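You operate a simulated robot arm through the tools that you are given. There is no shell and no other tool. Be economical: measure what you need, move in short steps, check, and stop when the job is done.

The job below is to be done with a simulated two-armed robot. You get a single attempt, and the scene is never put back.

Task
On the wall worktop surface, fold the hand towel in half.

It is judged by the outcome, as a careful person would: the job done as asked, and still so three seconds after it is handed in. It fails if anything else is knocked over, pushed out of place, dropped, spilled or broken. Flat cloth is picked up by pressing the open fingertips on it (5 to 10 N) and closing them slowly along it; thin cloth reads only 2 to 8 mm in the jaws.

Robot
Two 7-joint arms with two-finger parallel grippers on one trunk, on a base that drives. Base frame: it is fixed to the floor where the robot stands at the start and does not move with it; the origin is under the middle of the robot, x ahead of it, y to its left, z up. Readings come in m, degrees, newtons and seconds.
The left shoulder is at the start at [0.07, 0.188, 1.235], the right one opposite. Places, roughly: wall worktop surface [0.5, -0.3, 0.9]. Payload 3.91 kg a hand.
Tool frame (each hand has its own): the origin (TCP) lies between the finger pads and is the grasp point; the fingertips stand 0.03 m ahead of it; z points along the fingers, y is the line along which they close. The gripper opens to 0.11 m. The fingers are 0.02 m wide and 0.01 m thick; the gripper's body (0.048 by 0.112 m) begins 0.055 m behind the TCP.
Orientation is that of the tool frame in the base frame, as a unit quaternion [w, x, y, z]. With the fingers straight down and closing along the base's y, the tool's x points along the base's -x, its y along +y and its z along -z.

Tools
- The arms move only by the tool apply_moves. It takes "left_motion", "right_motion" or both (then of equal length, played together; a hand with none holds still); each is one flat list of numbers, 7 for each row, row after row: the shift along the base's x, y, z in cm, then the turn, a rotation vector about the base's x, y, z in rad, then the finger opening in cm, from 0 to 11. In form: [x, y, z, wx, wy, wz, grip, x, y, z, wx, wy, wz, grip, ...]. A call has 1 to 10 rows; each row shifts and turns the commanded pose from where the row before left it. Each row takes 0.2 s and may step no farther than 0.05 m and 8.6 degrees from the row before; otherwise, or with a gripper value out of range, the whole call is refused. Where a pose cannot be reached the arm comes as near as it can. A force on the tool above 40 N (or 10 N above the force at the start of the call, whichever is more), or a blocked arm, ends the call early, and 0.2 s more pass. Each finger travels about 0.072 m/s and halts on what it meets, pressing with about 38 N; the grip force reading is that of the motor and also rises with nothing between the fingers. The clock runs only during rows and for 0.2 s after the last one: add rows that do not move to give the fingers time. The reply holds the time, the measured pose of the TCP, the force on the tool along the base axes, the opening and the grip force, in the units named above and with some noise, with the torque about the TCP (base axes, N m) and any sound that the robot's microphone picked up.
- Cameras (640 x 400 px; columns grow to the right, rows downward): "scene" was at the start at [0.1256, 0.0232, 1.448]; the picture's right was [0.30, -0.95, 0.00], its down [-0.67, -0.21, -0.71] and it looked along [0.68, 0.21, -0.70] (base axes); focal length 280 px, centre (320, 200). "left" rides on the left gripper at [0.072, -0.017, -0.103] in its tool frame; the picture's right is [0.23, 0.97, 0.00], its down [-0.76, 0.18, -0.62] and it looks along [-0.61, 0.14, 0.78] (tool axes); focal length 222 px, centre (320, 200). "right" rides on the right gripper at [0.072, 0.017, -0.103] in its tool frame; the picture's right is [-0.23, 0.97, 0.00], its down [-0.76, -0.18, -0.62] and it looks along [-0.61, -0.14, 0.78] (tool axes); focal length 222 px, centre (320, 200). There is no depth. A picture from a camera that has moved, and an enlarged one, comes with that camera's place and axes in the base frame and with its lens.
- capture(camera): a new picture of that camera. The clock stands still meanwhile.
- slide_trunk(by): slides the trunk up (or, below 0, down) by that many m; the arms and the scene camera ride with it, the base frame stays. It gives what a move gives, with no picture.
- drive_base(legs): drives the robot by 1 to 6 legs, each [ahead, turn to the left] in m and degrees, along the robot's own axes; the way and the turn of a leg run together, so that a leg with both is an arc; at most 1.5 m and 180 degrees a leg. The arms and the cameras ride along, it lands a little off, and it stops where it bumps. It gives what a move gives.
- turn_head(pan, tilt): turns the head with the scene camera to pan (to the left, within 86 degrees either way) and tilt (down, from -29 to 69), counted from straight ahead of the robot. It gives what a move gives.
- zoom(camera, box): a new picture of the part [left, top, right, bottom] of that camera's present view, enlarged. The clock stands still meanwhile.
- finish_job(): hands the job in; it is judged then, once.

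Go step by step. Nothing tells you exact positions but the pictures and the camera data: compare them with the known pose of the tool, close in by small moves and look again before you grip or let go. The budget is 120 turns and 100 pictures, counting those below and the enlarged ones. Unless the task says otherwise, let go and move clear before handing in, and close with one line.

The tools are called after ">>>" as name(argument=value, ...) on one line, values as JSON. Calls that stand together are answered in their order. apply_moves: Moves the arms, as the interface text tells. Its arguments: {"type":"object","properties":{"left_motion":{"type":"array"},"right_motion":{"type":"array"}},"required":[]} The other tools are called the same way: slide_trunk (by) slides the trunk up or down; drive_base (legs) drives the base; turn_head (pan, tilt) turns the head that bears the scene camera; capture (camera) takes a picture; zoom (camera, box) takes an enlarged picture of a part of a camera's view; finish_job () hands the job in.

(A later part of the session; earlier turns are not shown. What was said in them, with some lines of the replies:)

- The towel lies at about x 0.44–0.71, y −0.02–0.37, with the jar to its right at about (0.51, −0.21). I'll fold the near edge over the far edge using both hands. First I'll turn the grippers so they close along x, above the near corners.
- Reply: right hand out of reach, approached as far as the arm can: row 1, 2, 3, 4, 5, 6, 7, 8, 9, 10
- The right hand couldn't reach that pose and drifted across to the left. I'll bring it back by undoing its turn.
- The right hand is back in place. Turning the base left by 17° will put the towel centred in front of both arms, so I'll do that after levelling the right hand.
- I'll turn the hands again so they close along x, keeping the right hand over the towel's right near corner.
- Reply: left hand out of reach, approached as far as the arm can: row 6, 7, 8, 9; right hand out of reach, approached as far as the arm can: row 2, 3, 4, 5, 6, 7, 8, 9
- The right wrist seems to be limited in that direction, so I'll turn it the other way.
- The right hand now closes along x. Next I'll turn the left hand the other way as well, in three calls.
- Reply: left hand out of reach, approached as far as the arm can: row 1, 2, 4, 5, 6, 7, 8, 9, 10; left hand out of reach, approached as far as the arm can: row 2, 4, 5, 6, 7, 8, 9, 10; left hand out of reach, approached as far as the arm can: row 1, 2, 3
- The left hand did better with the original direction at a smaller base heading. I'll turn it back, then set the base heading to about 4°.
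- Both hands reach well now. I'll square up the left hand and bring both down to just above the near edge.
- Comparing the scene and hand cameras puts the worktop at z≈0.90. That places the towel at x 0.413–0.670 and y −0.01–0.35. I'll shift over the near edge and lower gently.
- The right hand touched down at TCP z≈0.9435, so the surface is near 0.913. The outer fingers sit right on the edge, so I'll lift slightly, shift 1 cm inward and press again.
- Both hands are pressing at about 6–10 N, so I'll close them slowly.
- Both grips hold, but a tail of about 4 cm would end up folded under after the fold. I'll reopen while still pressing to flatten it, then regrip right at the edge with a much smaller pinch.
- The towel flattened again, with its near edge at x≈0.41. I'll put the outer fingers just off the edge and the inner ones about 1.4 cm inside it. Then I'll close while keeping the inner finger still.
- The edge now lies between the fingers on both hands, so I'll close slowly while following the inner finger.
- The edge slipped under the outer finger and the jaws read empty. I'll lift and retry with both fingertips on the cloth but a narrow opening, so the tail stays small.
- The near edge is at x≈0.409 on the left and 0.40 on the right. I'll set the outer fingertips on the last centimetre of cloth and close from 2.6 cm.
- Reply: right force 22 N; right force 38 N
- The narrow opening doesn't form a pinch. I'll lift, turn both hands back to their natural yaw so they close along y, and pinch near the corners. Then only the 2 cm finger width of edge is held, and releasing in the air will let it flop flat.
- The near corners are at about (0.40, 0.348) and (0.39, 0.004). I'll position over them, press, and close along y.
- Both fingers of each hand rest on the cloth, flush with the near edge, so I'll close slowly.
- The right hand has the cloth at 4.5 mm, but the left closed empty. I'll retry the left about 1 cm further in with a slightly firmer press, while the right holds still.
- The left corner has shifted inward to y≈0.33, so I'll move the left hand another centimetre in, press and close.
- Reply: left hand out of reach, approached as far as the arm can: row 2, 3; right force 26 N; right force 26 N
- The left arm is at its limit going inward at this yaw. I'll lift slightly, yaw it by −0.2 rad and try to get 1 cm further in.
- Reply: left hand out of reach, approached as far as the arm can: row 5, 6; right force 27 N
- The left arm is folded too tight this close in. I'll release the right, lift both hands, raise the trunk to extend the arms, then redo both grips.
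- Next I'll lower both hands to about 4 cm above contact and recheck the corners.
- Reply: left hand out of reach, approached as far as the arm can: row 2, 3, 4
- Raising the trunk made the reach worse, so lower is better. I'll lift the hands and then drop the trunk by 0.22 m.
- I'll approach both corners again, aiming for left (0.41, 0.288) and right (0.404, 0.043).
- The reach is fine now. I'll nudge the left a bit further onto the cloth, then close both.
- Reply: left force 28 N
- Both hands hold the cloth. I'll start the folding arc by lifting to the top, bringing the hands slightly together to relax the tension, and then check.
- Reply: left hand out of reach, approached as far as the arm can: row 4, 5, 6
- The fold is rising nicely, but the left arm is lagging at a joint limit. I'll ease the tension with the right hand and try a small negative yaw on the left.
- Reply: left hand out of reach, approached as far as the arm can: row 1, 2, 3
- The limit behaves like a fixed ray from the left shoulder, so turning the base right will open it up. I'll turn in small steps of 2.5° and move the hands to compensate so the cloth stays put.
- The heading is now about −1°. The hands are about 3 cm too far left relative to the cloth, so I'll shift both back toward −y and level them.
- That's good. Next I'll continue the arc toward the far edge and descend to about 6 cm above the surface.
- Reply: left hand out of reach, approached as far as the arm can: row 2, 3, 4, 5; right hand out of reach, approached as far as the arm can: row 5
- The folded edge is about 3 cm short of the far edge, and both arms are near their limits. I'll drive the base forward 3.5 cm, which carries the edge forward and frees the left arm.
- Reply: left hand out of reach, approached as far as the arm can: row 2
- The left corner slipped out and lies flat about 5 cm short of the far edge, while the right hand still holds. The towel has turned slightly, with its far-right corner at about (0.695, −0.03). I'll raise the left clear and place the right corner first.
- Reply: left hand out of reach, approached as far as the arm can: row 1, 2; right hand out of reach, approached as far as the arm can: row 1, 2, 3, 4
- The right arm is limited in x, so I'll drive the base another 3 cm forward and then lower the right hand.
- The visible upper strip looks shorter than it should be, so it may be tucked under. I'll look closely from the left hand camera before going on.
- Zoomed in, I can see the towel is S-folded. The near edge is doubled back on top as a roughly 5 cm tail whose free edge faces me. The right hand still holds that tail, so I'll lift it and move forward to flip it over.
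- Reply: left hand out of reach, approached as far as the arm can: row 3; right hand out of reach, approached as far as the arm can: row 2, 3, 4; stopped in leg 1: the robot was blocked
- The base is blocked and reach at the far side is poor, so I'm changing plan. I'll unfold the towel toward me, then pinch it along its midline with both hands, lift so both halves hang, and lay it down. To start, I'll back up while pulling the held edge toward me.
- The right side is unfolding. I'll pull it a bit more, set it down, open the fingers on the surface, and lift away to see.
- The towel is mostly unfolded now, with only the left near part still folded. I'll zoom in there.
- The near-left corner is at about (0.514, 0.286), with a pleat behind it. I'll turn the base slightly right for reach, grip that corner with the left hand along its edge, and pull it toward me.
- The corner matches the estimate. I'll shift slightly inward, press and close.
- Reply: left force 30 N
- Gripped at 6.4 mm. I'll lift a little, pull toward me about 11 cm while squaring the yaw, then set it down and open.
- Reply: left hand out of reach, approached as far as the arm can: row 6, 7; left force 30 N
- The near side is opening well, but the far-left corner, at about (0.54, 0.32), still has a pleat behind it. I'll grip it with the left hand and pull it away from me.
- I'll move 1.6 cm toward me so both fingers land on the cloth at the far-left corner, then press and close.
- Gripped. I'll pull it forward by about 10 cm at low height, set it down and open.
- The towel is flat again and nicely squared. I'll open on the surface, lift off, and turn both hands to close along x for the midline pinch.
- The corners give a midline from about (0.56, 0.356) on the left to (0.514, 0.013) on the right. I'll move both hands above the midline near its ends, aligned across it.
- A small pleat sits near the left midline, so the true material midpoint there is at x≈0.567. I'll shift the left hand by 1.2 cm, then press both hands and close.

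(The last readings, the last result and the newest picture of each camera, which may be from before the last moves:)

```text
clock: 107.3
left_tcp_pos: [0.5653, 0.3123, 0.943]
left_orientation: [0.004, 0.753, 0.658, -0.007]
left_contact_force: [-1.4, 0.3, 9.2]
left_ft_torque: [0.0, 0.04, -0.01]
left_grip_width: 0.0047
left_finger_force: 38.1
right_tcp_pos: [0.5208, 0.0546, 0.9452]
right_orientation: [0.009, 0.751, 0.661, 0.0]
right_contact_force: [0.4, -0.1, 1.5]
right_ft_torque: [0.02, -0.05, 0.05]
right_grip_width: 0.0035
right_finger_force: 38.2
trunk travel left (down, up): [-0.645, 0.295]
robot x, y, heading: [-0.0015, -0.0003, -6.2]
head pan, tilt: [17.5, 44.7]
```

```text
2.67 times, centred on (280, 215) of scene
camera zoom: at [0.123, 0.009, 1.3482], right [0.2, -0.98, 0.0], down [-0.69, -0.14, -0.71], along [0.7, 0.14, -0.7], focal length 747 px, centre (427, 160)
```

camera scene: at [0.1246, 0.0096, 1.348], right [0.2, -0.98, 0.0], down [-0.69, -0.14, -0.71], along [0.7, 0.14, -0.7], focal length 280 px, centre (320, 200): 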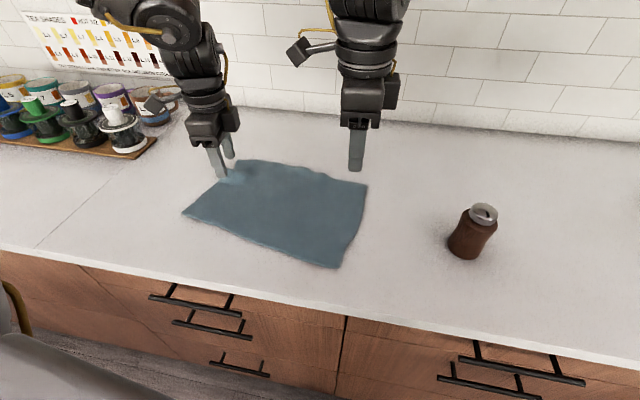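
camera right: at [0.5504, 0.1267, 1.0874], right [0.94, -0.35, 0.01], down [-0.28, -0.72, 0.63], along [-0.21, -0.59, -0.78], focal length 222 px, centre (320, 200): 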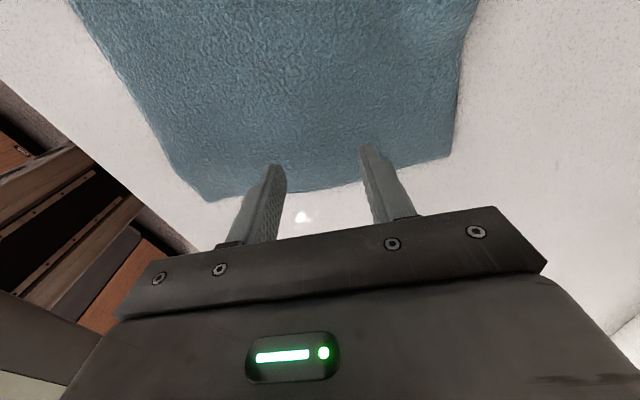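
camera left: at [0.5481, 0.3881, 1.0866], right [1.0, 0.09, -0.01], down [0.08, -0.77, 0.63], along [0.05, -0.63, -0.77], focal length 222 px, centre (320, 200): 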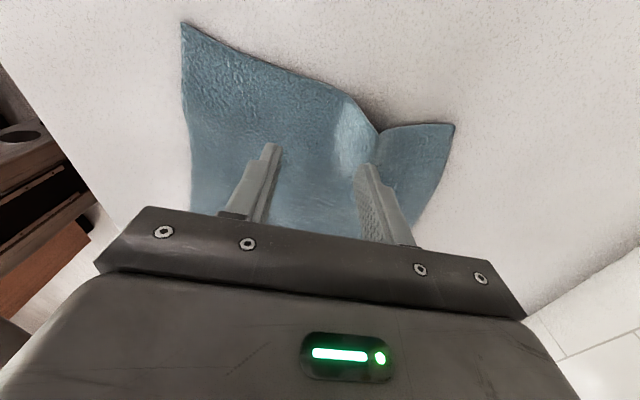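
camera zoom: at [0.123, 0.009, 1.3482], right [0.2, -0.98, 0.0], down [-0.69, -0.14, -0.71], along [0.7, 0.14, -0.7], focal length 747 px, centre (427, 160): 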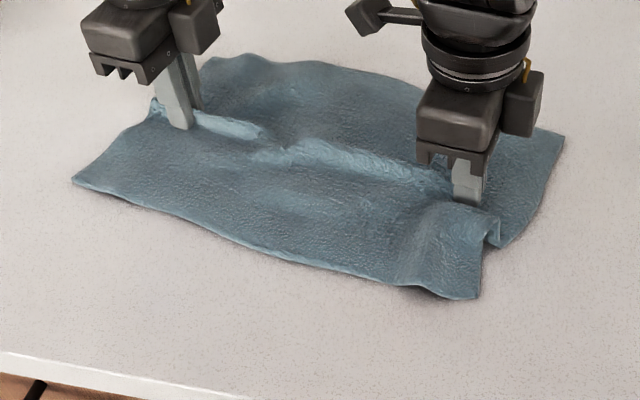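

Both hands pinched the midline and a ridge runs between them. I'll lift slowly so both halves hang.

>>> apply_moves(left_motion=[0, 0, 1.5, 0, 0, 0, 0, 0, 0, 1.5, 0, 0, 0, 0, 0, 0, 2, 0, 0, 0, 0, 0, 0, 2, 0, 0, 0, 0], right_motion=[0, 0.2, 1.5, 0, 0, 0, 0, 0, 0.2, 1.5, 0, 0, 0, 0, 0, 0, 2, 0, 0, 0, 0, 0, 0, 2, 0, 0, 0, 0])

>>> capture(camera="scene")

```text
clock: 108.3
left_tcp_pos: [0.5665, 0.312, 1.013]
left_orientation: [0.003, 0.753, 0.658, -0.007]
left_contact_force: [0.6, -0.4, 0.7]
left_ft_torque: [0.02, -0.03, -0.04]
left_grip_width: 0.0047
left_finger_force: 38.4
right_tcp_pos: [0.5206, 0.0618, 1.0132]
right_orientation: [0.01, 0.751, 0.661, -0.001]
right_contact_force: [-0.5, -0.6, 0.0]
right_ft_torque: [-0.01, -0.05, 0.02]
right_grip_width: 0.0038
right_finger_force: 38.0
trunk travel left (down, up): [-0.645, 0.295]
robot x, y, heading: [-0.0029, -0.0027, -6.1]
head pan, tilt: [17.5, 44.7]
```

```text
24 pictures are left
camera scene: at [0.1234, 0.0095, 1.3481], right [0.2, -0.98, 0.0], down [-0.69, -0.14, -0.71], along [0.7, 0.14, -0.7], focal length 280 px, centre (320, 200)
```

scene: 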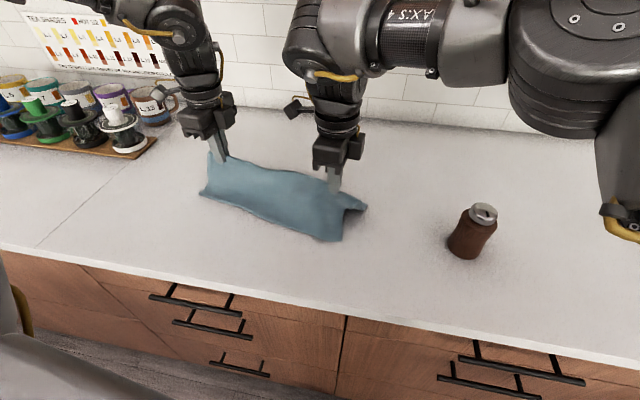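

It's forming a tent. I'll keep lifting until the lower edges are clear.

>>> apply_moves(left_motion=[0, 0, 2, 0, 0, 0, 0, 0, 0, 2, 0, 0, 0, 0, 0, 0, 1.5, 0, 0, 0, 0, 0, 0, 1, 0, 0, 0, 0, 0, 0, 0, 0, 0, 0, 0], right_motion=[0, 0, 2, 0, 0, 0, 0, 0, 0, 2, 0, 0, 0, 0, 0, 0, 1.5, 0, 0, 0, 0, 0, 0, 1, 0, 0, 0, 0, 0, 0, 0, 0, 0, 0, 0])

>>> capture(camera="scene")

>>> capture(camera="right")

```text
clock: 109.5
left_tcp_pos: [0.5664, 0.3129, 1.0782]
left_orientation: [0.003, 0.753, 0.658, -0.007]
left_contact_force: [-0.5, -1.7, -0.6]
left_ft_torque: [-0.05, 0.02, -0.02]
left_grip_width: 0.0046
left_finger_force: 37.9
right_tcp_pos: [0.5278, 0.0401, 1.0627]
right_orientation: [-0.019, 0.762, 0.647, -0.01]
right_contact_force: [0.4, 2.7, -0.9]
right_ft_torque: [0.04, -0.03, 0.04]
right_grip_width: 0.004
right_finger_force: 38.2
right hand out of reach, approached as far as the arm can: row 2
trunk travel left (down, up): [-0.645, 0.295]
robot x, y, heading: [-0.0, 0.0008, -5.9]
head pan, tilt: [17.5, 44.7]
```

```text
23 pictures are left
camera scene: at [0.1249, 0.0098, 1.348], right [0.2, -0.98, 0.0], down [-0.69, -0.14, -0.71], along [0.7, 0.14, -0.7], focal length 280 px, centre (320, 200)
```

scene: 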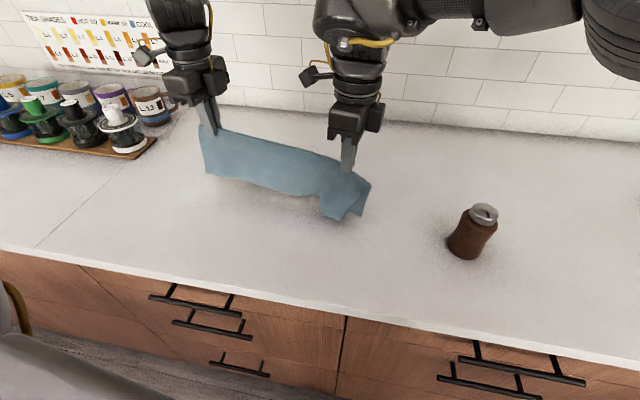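

```text
22 pictures are left
camera right: at [0.5602, 0.108, 1.165], right [0.92, -0.38, -0.04], down [-0.27, -0.73, 0.62], along [-0.27, -0.56, -0.78], focal length 222 px, centre (320, 200)
```

right: 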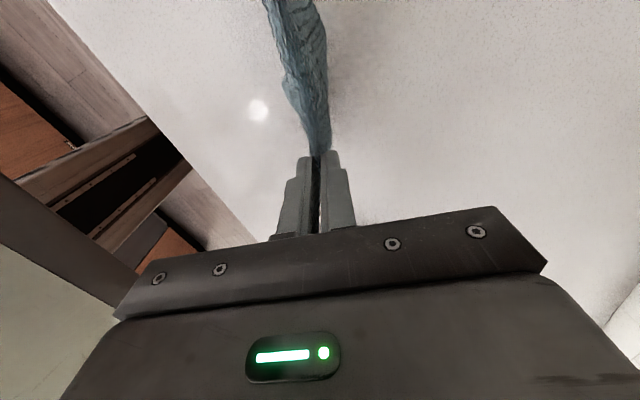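

Both halves hang together. Next I'll lay it down by lowering while moving toward me, stopping with the crease about 2 cm above the table.

>>> apply_moves(left_motion=[0, 0, -1.5, 0, 0, 0, 0, -1.5, 0, -0.8, 0, 0, 0, 0, -2, 0, -1, 0, 0, 0, 0, -2, 0, -1.4, 0, 0, 0, 0, -2, 0, -1.6, 0, 0, 0, 0, -2, 0, -2, 0, 0, 0, 0], right_motion=[0, 0.2, -0.2, 0, 0, 0, 0, -1.5, 0, -0.8, 0, 0, 0, 0, -2, 0, -1, 0, 0, 0, 0, -2, 0, -1.4, 0, 0, 0, 0, -2, 0, -1.6, 0, 0, 0, 0, -2, 0, -2, 0, 0, 0, 0])

>>> capture(camera="scene")

```text
clock: 110.9
left_tcp_pos: [0.4699, 0.3117, 0.9938]
left_orientation: [0.003, 0.752, 0.659, -0.008]
left_contact_force: [-0.1, -0.4, -0.8]
left_ft_torque: [0.01, -0.04, 0.01]
left_grip_width: 0.0048
left_finger_force: 38.0
right_tcp_pos: [0.4243, 0.0563, 1.0102]
right_orientation: [0.009, 0.751, 0.661, -0.001]
right_contact_force: [-0.3, -0.3, -0.3]
right_ft_torque: [-0.05, -0.02, 0.03]
right_grip_width: 0.004
right_finger_force: 37.7
right hand out of reach, approached as far as the arm can: row 1
trunk travel left (down, up): [-0.645, 0.295]
robot x, y, heading: [-0.0059, 0.0011, -6.1]
head pan, tilt: [17.5, 44.7]
```

```text
21 pictures are left
camera scene: at [0.1247, 0.0101, 1.3481], right [0.2, -0.98, 0.0], down [-0.69, -0.14, -0.71], along [0.7, 0.14, -0.7], focal length 280 px, centre (320, 200)
```

scene: 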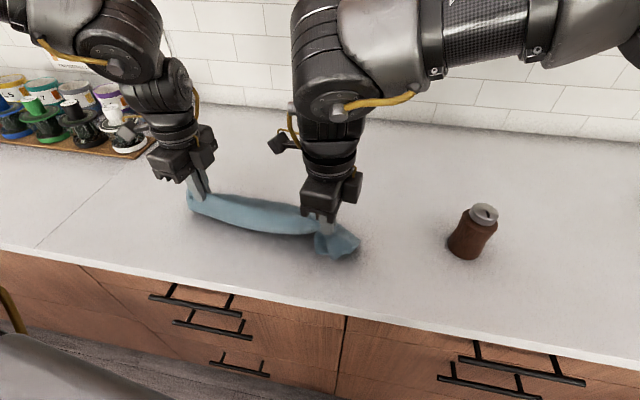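

The right side is a bit slack, so I'll widen it slightly and continue down to about 2 cm above the table, pulling toward me.

>>> apply_moves(left_motion=[-1.2, 0.2, -0.8, 0, 0, 0, 0, -1.2, 0.2, -1, 0, 0, 0, 0, -1.2, 0.2, -1, 0, 0, 0, 0, -0.8, 0, 0, 0, 0, 0, 0], right_motion=[-1, -0.5, -1.4, 0, 0, 0, 0, -1, -0.5, -1.5, 0, 0, 0, 0, -1, -0.5, -1.5, 0, 0, 0, 0, -0.8, 0, 0, 0, 0, 0, 0])

>>> zoom(camera="scene", box=[150, 150, 390, 300])

>>> capture(camera="right")

>>> capture(camera="left")

```text
clock: 111.9
left_tcp_pos: [0.4267, 0.3161, 0.966]
left_orientation: [0.004, 0.754, 0.657, -0.007]
left_contact_force: [-0.8, -6.2, -0.5]
left_ft_torque: [-0.21, 0.01, 0.01]
left_grip_width: 0.005
left_finger_force: 37.9
right_tcp_pos: [0.3839, 0.0414, 0.9677]
right_orientation: [0.007, 0.75, 0.661, 0.0]
right_contact_force: [0.9, 6.8, 0.0]
right_ft_torque: [0.18, -0.03, -0.01]
right_grip_width: 0.0038
right_finger_force: 38.1
trunk travel left (down, up): [-0.645, 0.295]
robot x, y, heading: [-0.0033, -0.0027, -6.0]
head pan, tilt: [17.5, 44.7]
```

```text
2.67 times, centred on (270, 225) of scene
camera zoom: at [0.1238, 0.0097, 1.3481], right [0.2, -0.98, 0.0], down [-0.69, -0.14, -0.71], along [0.7, 0.14, -0.7], focal length 747 px, centre (453, 133)
```

zoom: 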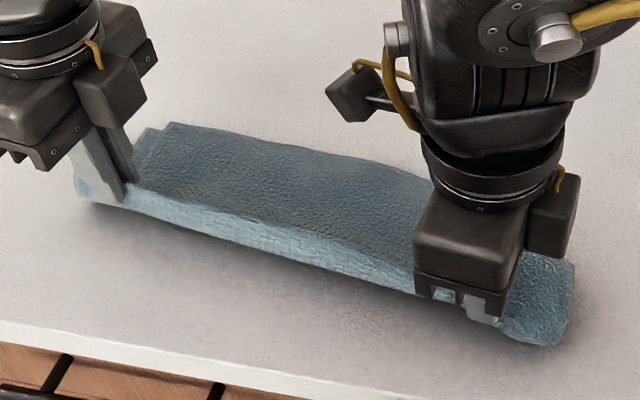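

```text
19 pictures are left
camera right: at [0.4096, 0.1132, 1.0692], right [0.94, -0.35, 0.01], down [-0.28, -0.73, 0.63], along [-0.21, -0.59, -0.78], focal length 222 px, centre (320, 200)
```

right: 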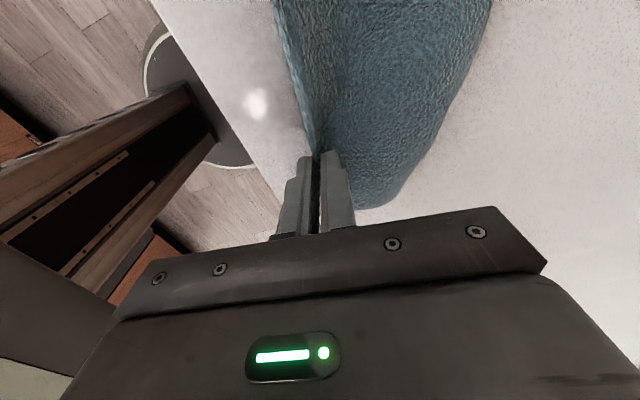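

```text
18 pictures are left
camera left: at [0.4203, 0.3938, 1.0679], right [1.0, 0.1, -0.01], down [0.08, -0.77, 0.63], along [0.05, -0.63, -0.77], focal length 222 px, centre (320, 200)
```

left: 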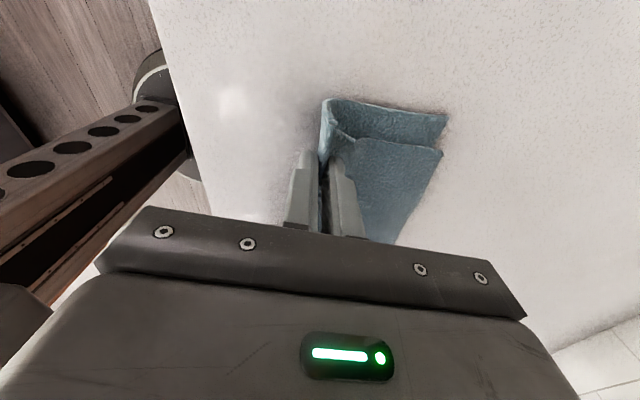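

That's a clean half fold with the crease toward me. I'll lower a bit more, open slightly while keeping the far finger still, and lift straight up.

>>> apply_moves(left_motion=[-0.4, 0, -0.7, 0, 0, 0, 0, -0.2, 0, -0.5, 0, 0, 0, 0, -0.3, 0, 0, 0, 0, 0, 0.7, -0.4, 0, 0, 0, 0, 0, 1.5, -0.3, 0, 0, 0, 0, 0, 2.1, 0, 0, 0, 0, 0, 0, 2.1, 0, 0, 2, 0, 0, 0, 2.1, 0, 0, 3, 0, 0, 0, 2.1, 0, 0, 4, 0, 0, 0, 2.1], right_motion=[-0.4, 0, -0.7, 0, 0, 0, 0, -0.2, 0, -0.5, 0, 0, 0, 0, -0.3, 0, 0, 0, 0, 0, 0.7, -0.4, 0, 0, 0, 0, 0, 1.5, -0.3, 0, 0, 0, 0, 0, 2.1, 0, 0, 0, 0, 0, 0, 2.1, 0, 0, 2, 0, 0, 0, 2.1, 0, 0, 3, 0, 0, 0, 2.1, 0, 0, 4, 0, 0, 0, 2.1])

>>> capture(camera="scene")

```text
clock: 113.9
left_tcp_pos: [0.4069, 0.3184, 1.0464]
left_orientation: [0.003, 0.753, 0.658, -0.007]
left_contact_force: [-0.3, 0.7, -0.4]
left_ft_torque: [0.0, -0.04, -0.01]
left_grip_width: 0.0209
left_finger_force: 0.0
right_tcp_pos: [0.3702, 0.0412, 1.0456]
right_orientation: [0.008, 0.751, 0.661, 0.001]
right_contact_force: [-1.1, -0.2, 0.6]
right_ft_torque: [0.02, -0.01, -0.02]
right_grip_width: 0.0211
right_finger_force: 0.0
trunk travel left (down, up): [-0.645, 0.295]
robot x, y, heading: [-0.0048, -0.0023, -6.3]
head pan, tilt: [17.5, 44.7]
```

```text
17 pictures are left
camera scene: at [0.1219, 0.0087, 1.3482], right [0.2, -0.98, 0.0], down [-0.69, -0.14, -0.71], along [0.7, 0.14, -0.7], focal length 280 px, centre (320, 200)
```

scene: 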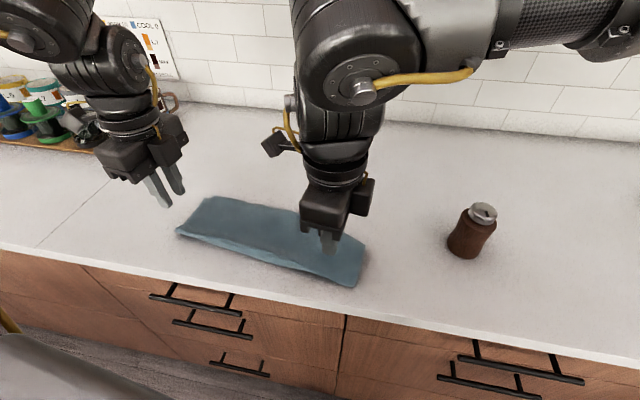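

The towel released cleanly. I'll move the arms clear and check it closely.

>>> apply_moves(left_motion=[0, 2, 2, 0, 0, 0, 2.1, 0, 2, 2, 0, 0, 0, 2.1, 0, 2, 2, 0, 0, 0, 2.1, 0, 2, 0, 0, 0, 0, 2.1], right_motion=[0, -2, 3, 0, 0, 0, 2.1, 0, -3, 3, 0, 0, 0, 2.1, 0, -3, 3, 0, 0, 0, 2.1, 0, -3, 1, 0, 0, 0, 2.1])

>>> zoom(camera="scene", box=[150, 170, 390, 320])

>>> capture(camera="left")

```text
clock: 114.9
left_tcp_pos: [0.4104, 0.3966, 1.1059]
left_orientation: [0.003, 0.753, 0.658, -0.007]
left_contact_force: [-0.2, -0.9, 0.7]
left_ft_torque: [-0.02, -0.01, 0.02]
left_grip_width: 0.021
left_finger_force: 0.1
right_tcp_pos: [0.3672, -0.0714, 1.1465]
right_orientation: [0.008, 0.751, 0.66, 0.0]
right_contact_force: [0.3, -0.2, 0.5]
right_ft_torque: [0.01, 0.01, 0.0]
right_grip_width: 0.0208
right_finger_force: 0.0
trunk travel left (down, up): [-0.645, 0.295]
robot x, y, heading: [-0.0006, -0.0001, -6.3]
head pan, tilt: [17.5, 44.7]
```

```text
2.67 times, centred on (270, 245) of scene
camera zoom: at [0.1241, 0.0085, 1.3481], right [0.2, -0.98, 0.0], down [-0.69, -0.14, -0.71], along [0.7, 0.14, -0.7], focal length 747 px, centre (453, 80)
```

zoom: 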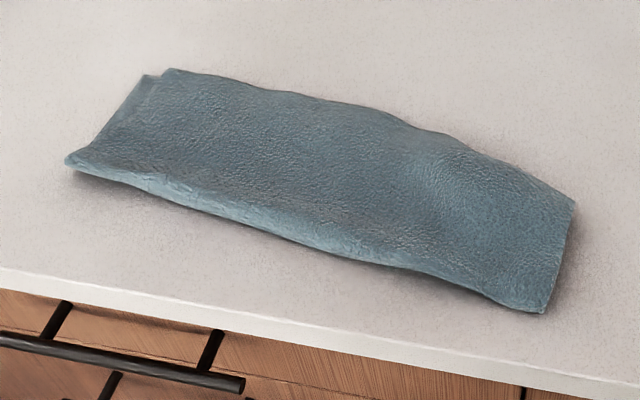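

```text
15 pictures are left
camera left: at [0.4034, 0.4728, 1.2074], right [1.0, 0.1, -0.01], down [0.08, -0.77, 0.63], along [0.05, -0.63, -0.77], focal length 222 px, centre (320, 200)
```

left: 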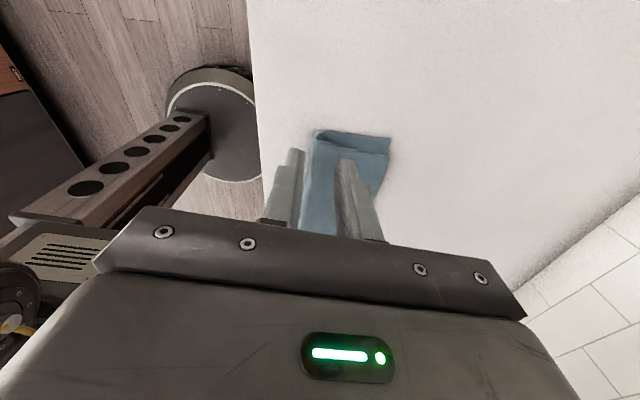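

The fold looks good. I'll take one closer look at the right end and the far edge.

>>> zoom(camera="scene", box=[290, 205, 380, 300])

>>> zoom(camera="left", box=[280, 110, 420, 250])

```text
4.21 times, centred on (335, 252) of scene
camera zoom: at [0.1241, 0.0085, 1.3481], right [0.2, -0.98, 0.0], down [-0.69, -0.14, -0.71], along [0.7, 0.14, -0.7], focal length 1179 px, centre (257, -21)
```

zoom: 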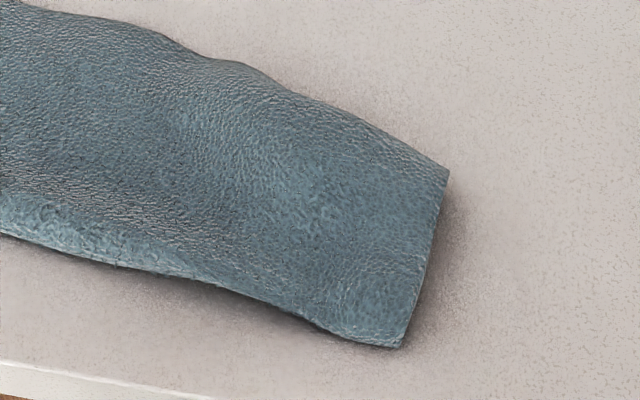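

```text
2.86 times, centred on (350, 180) of left
camera zoom: at [0.4034, 0.4728, 1.2074], right [1.0, 0.1, -0.01], down [0.08, -0.77, 0.63], along [0.05, -0.63, -0.77], focal length 635 px, centre (234, 257)
```

zoom: 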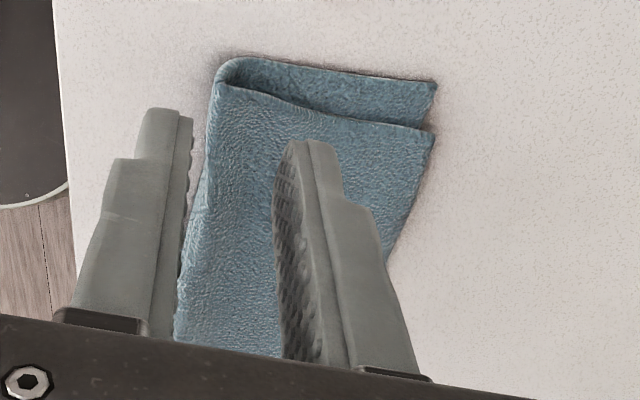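

The hand towel on the worktop is folded in half: lifted at its midline and laid down with the crease toward the robot. At the left end the two layers' far edges line up, with a sideways offset of about 1.5–2 cm. At the right end the upper layer covers the lower one, so I could not see that lower edge. In the last views nothing else has moved, and both hands are clear, so I'm handing in.

>>> finish_job()

```text
The job is handed in.
```

The hand towel is folded in half on the wall worktop, and I've handed the job in. Its two layers are offset sideways by about 1.5–2 cm at the left end, and I couldn't see the lower layer's edge at the right end.
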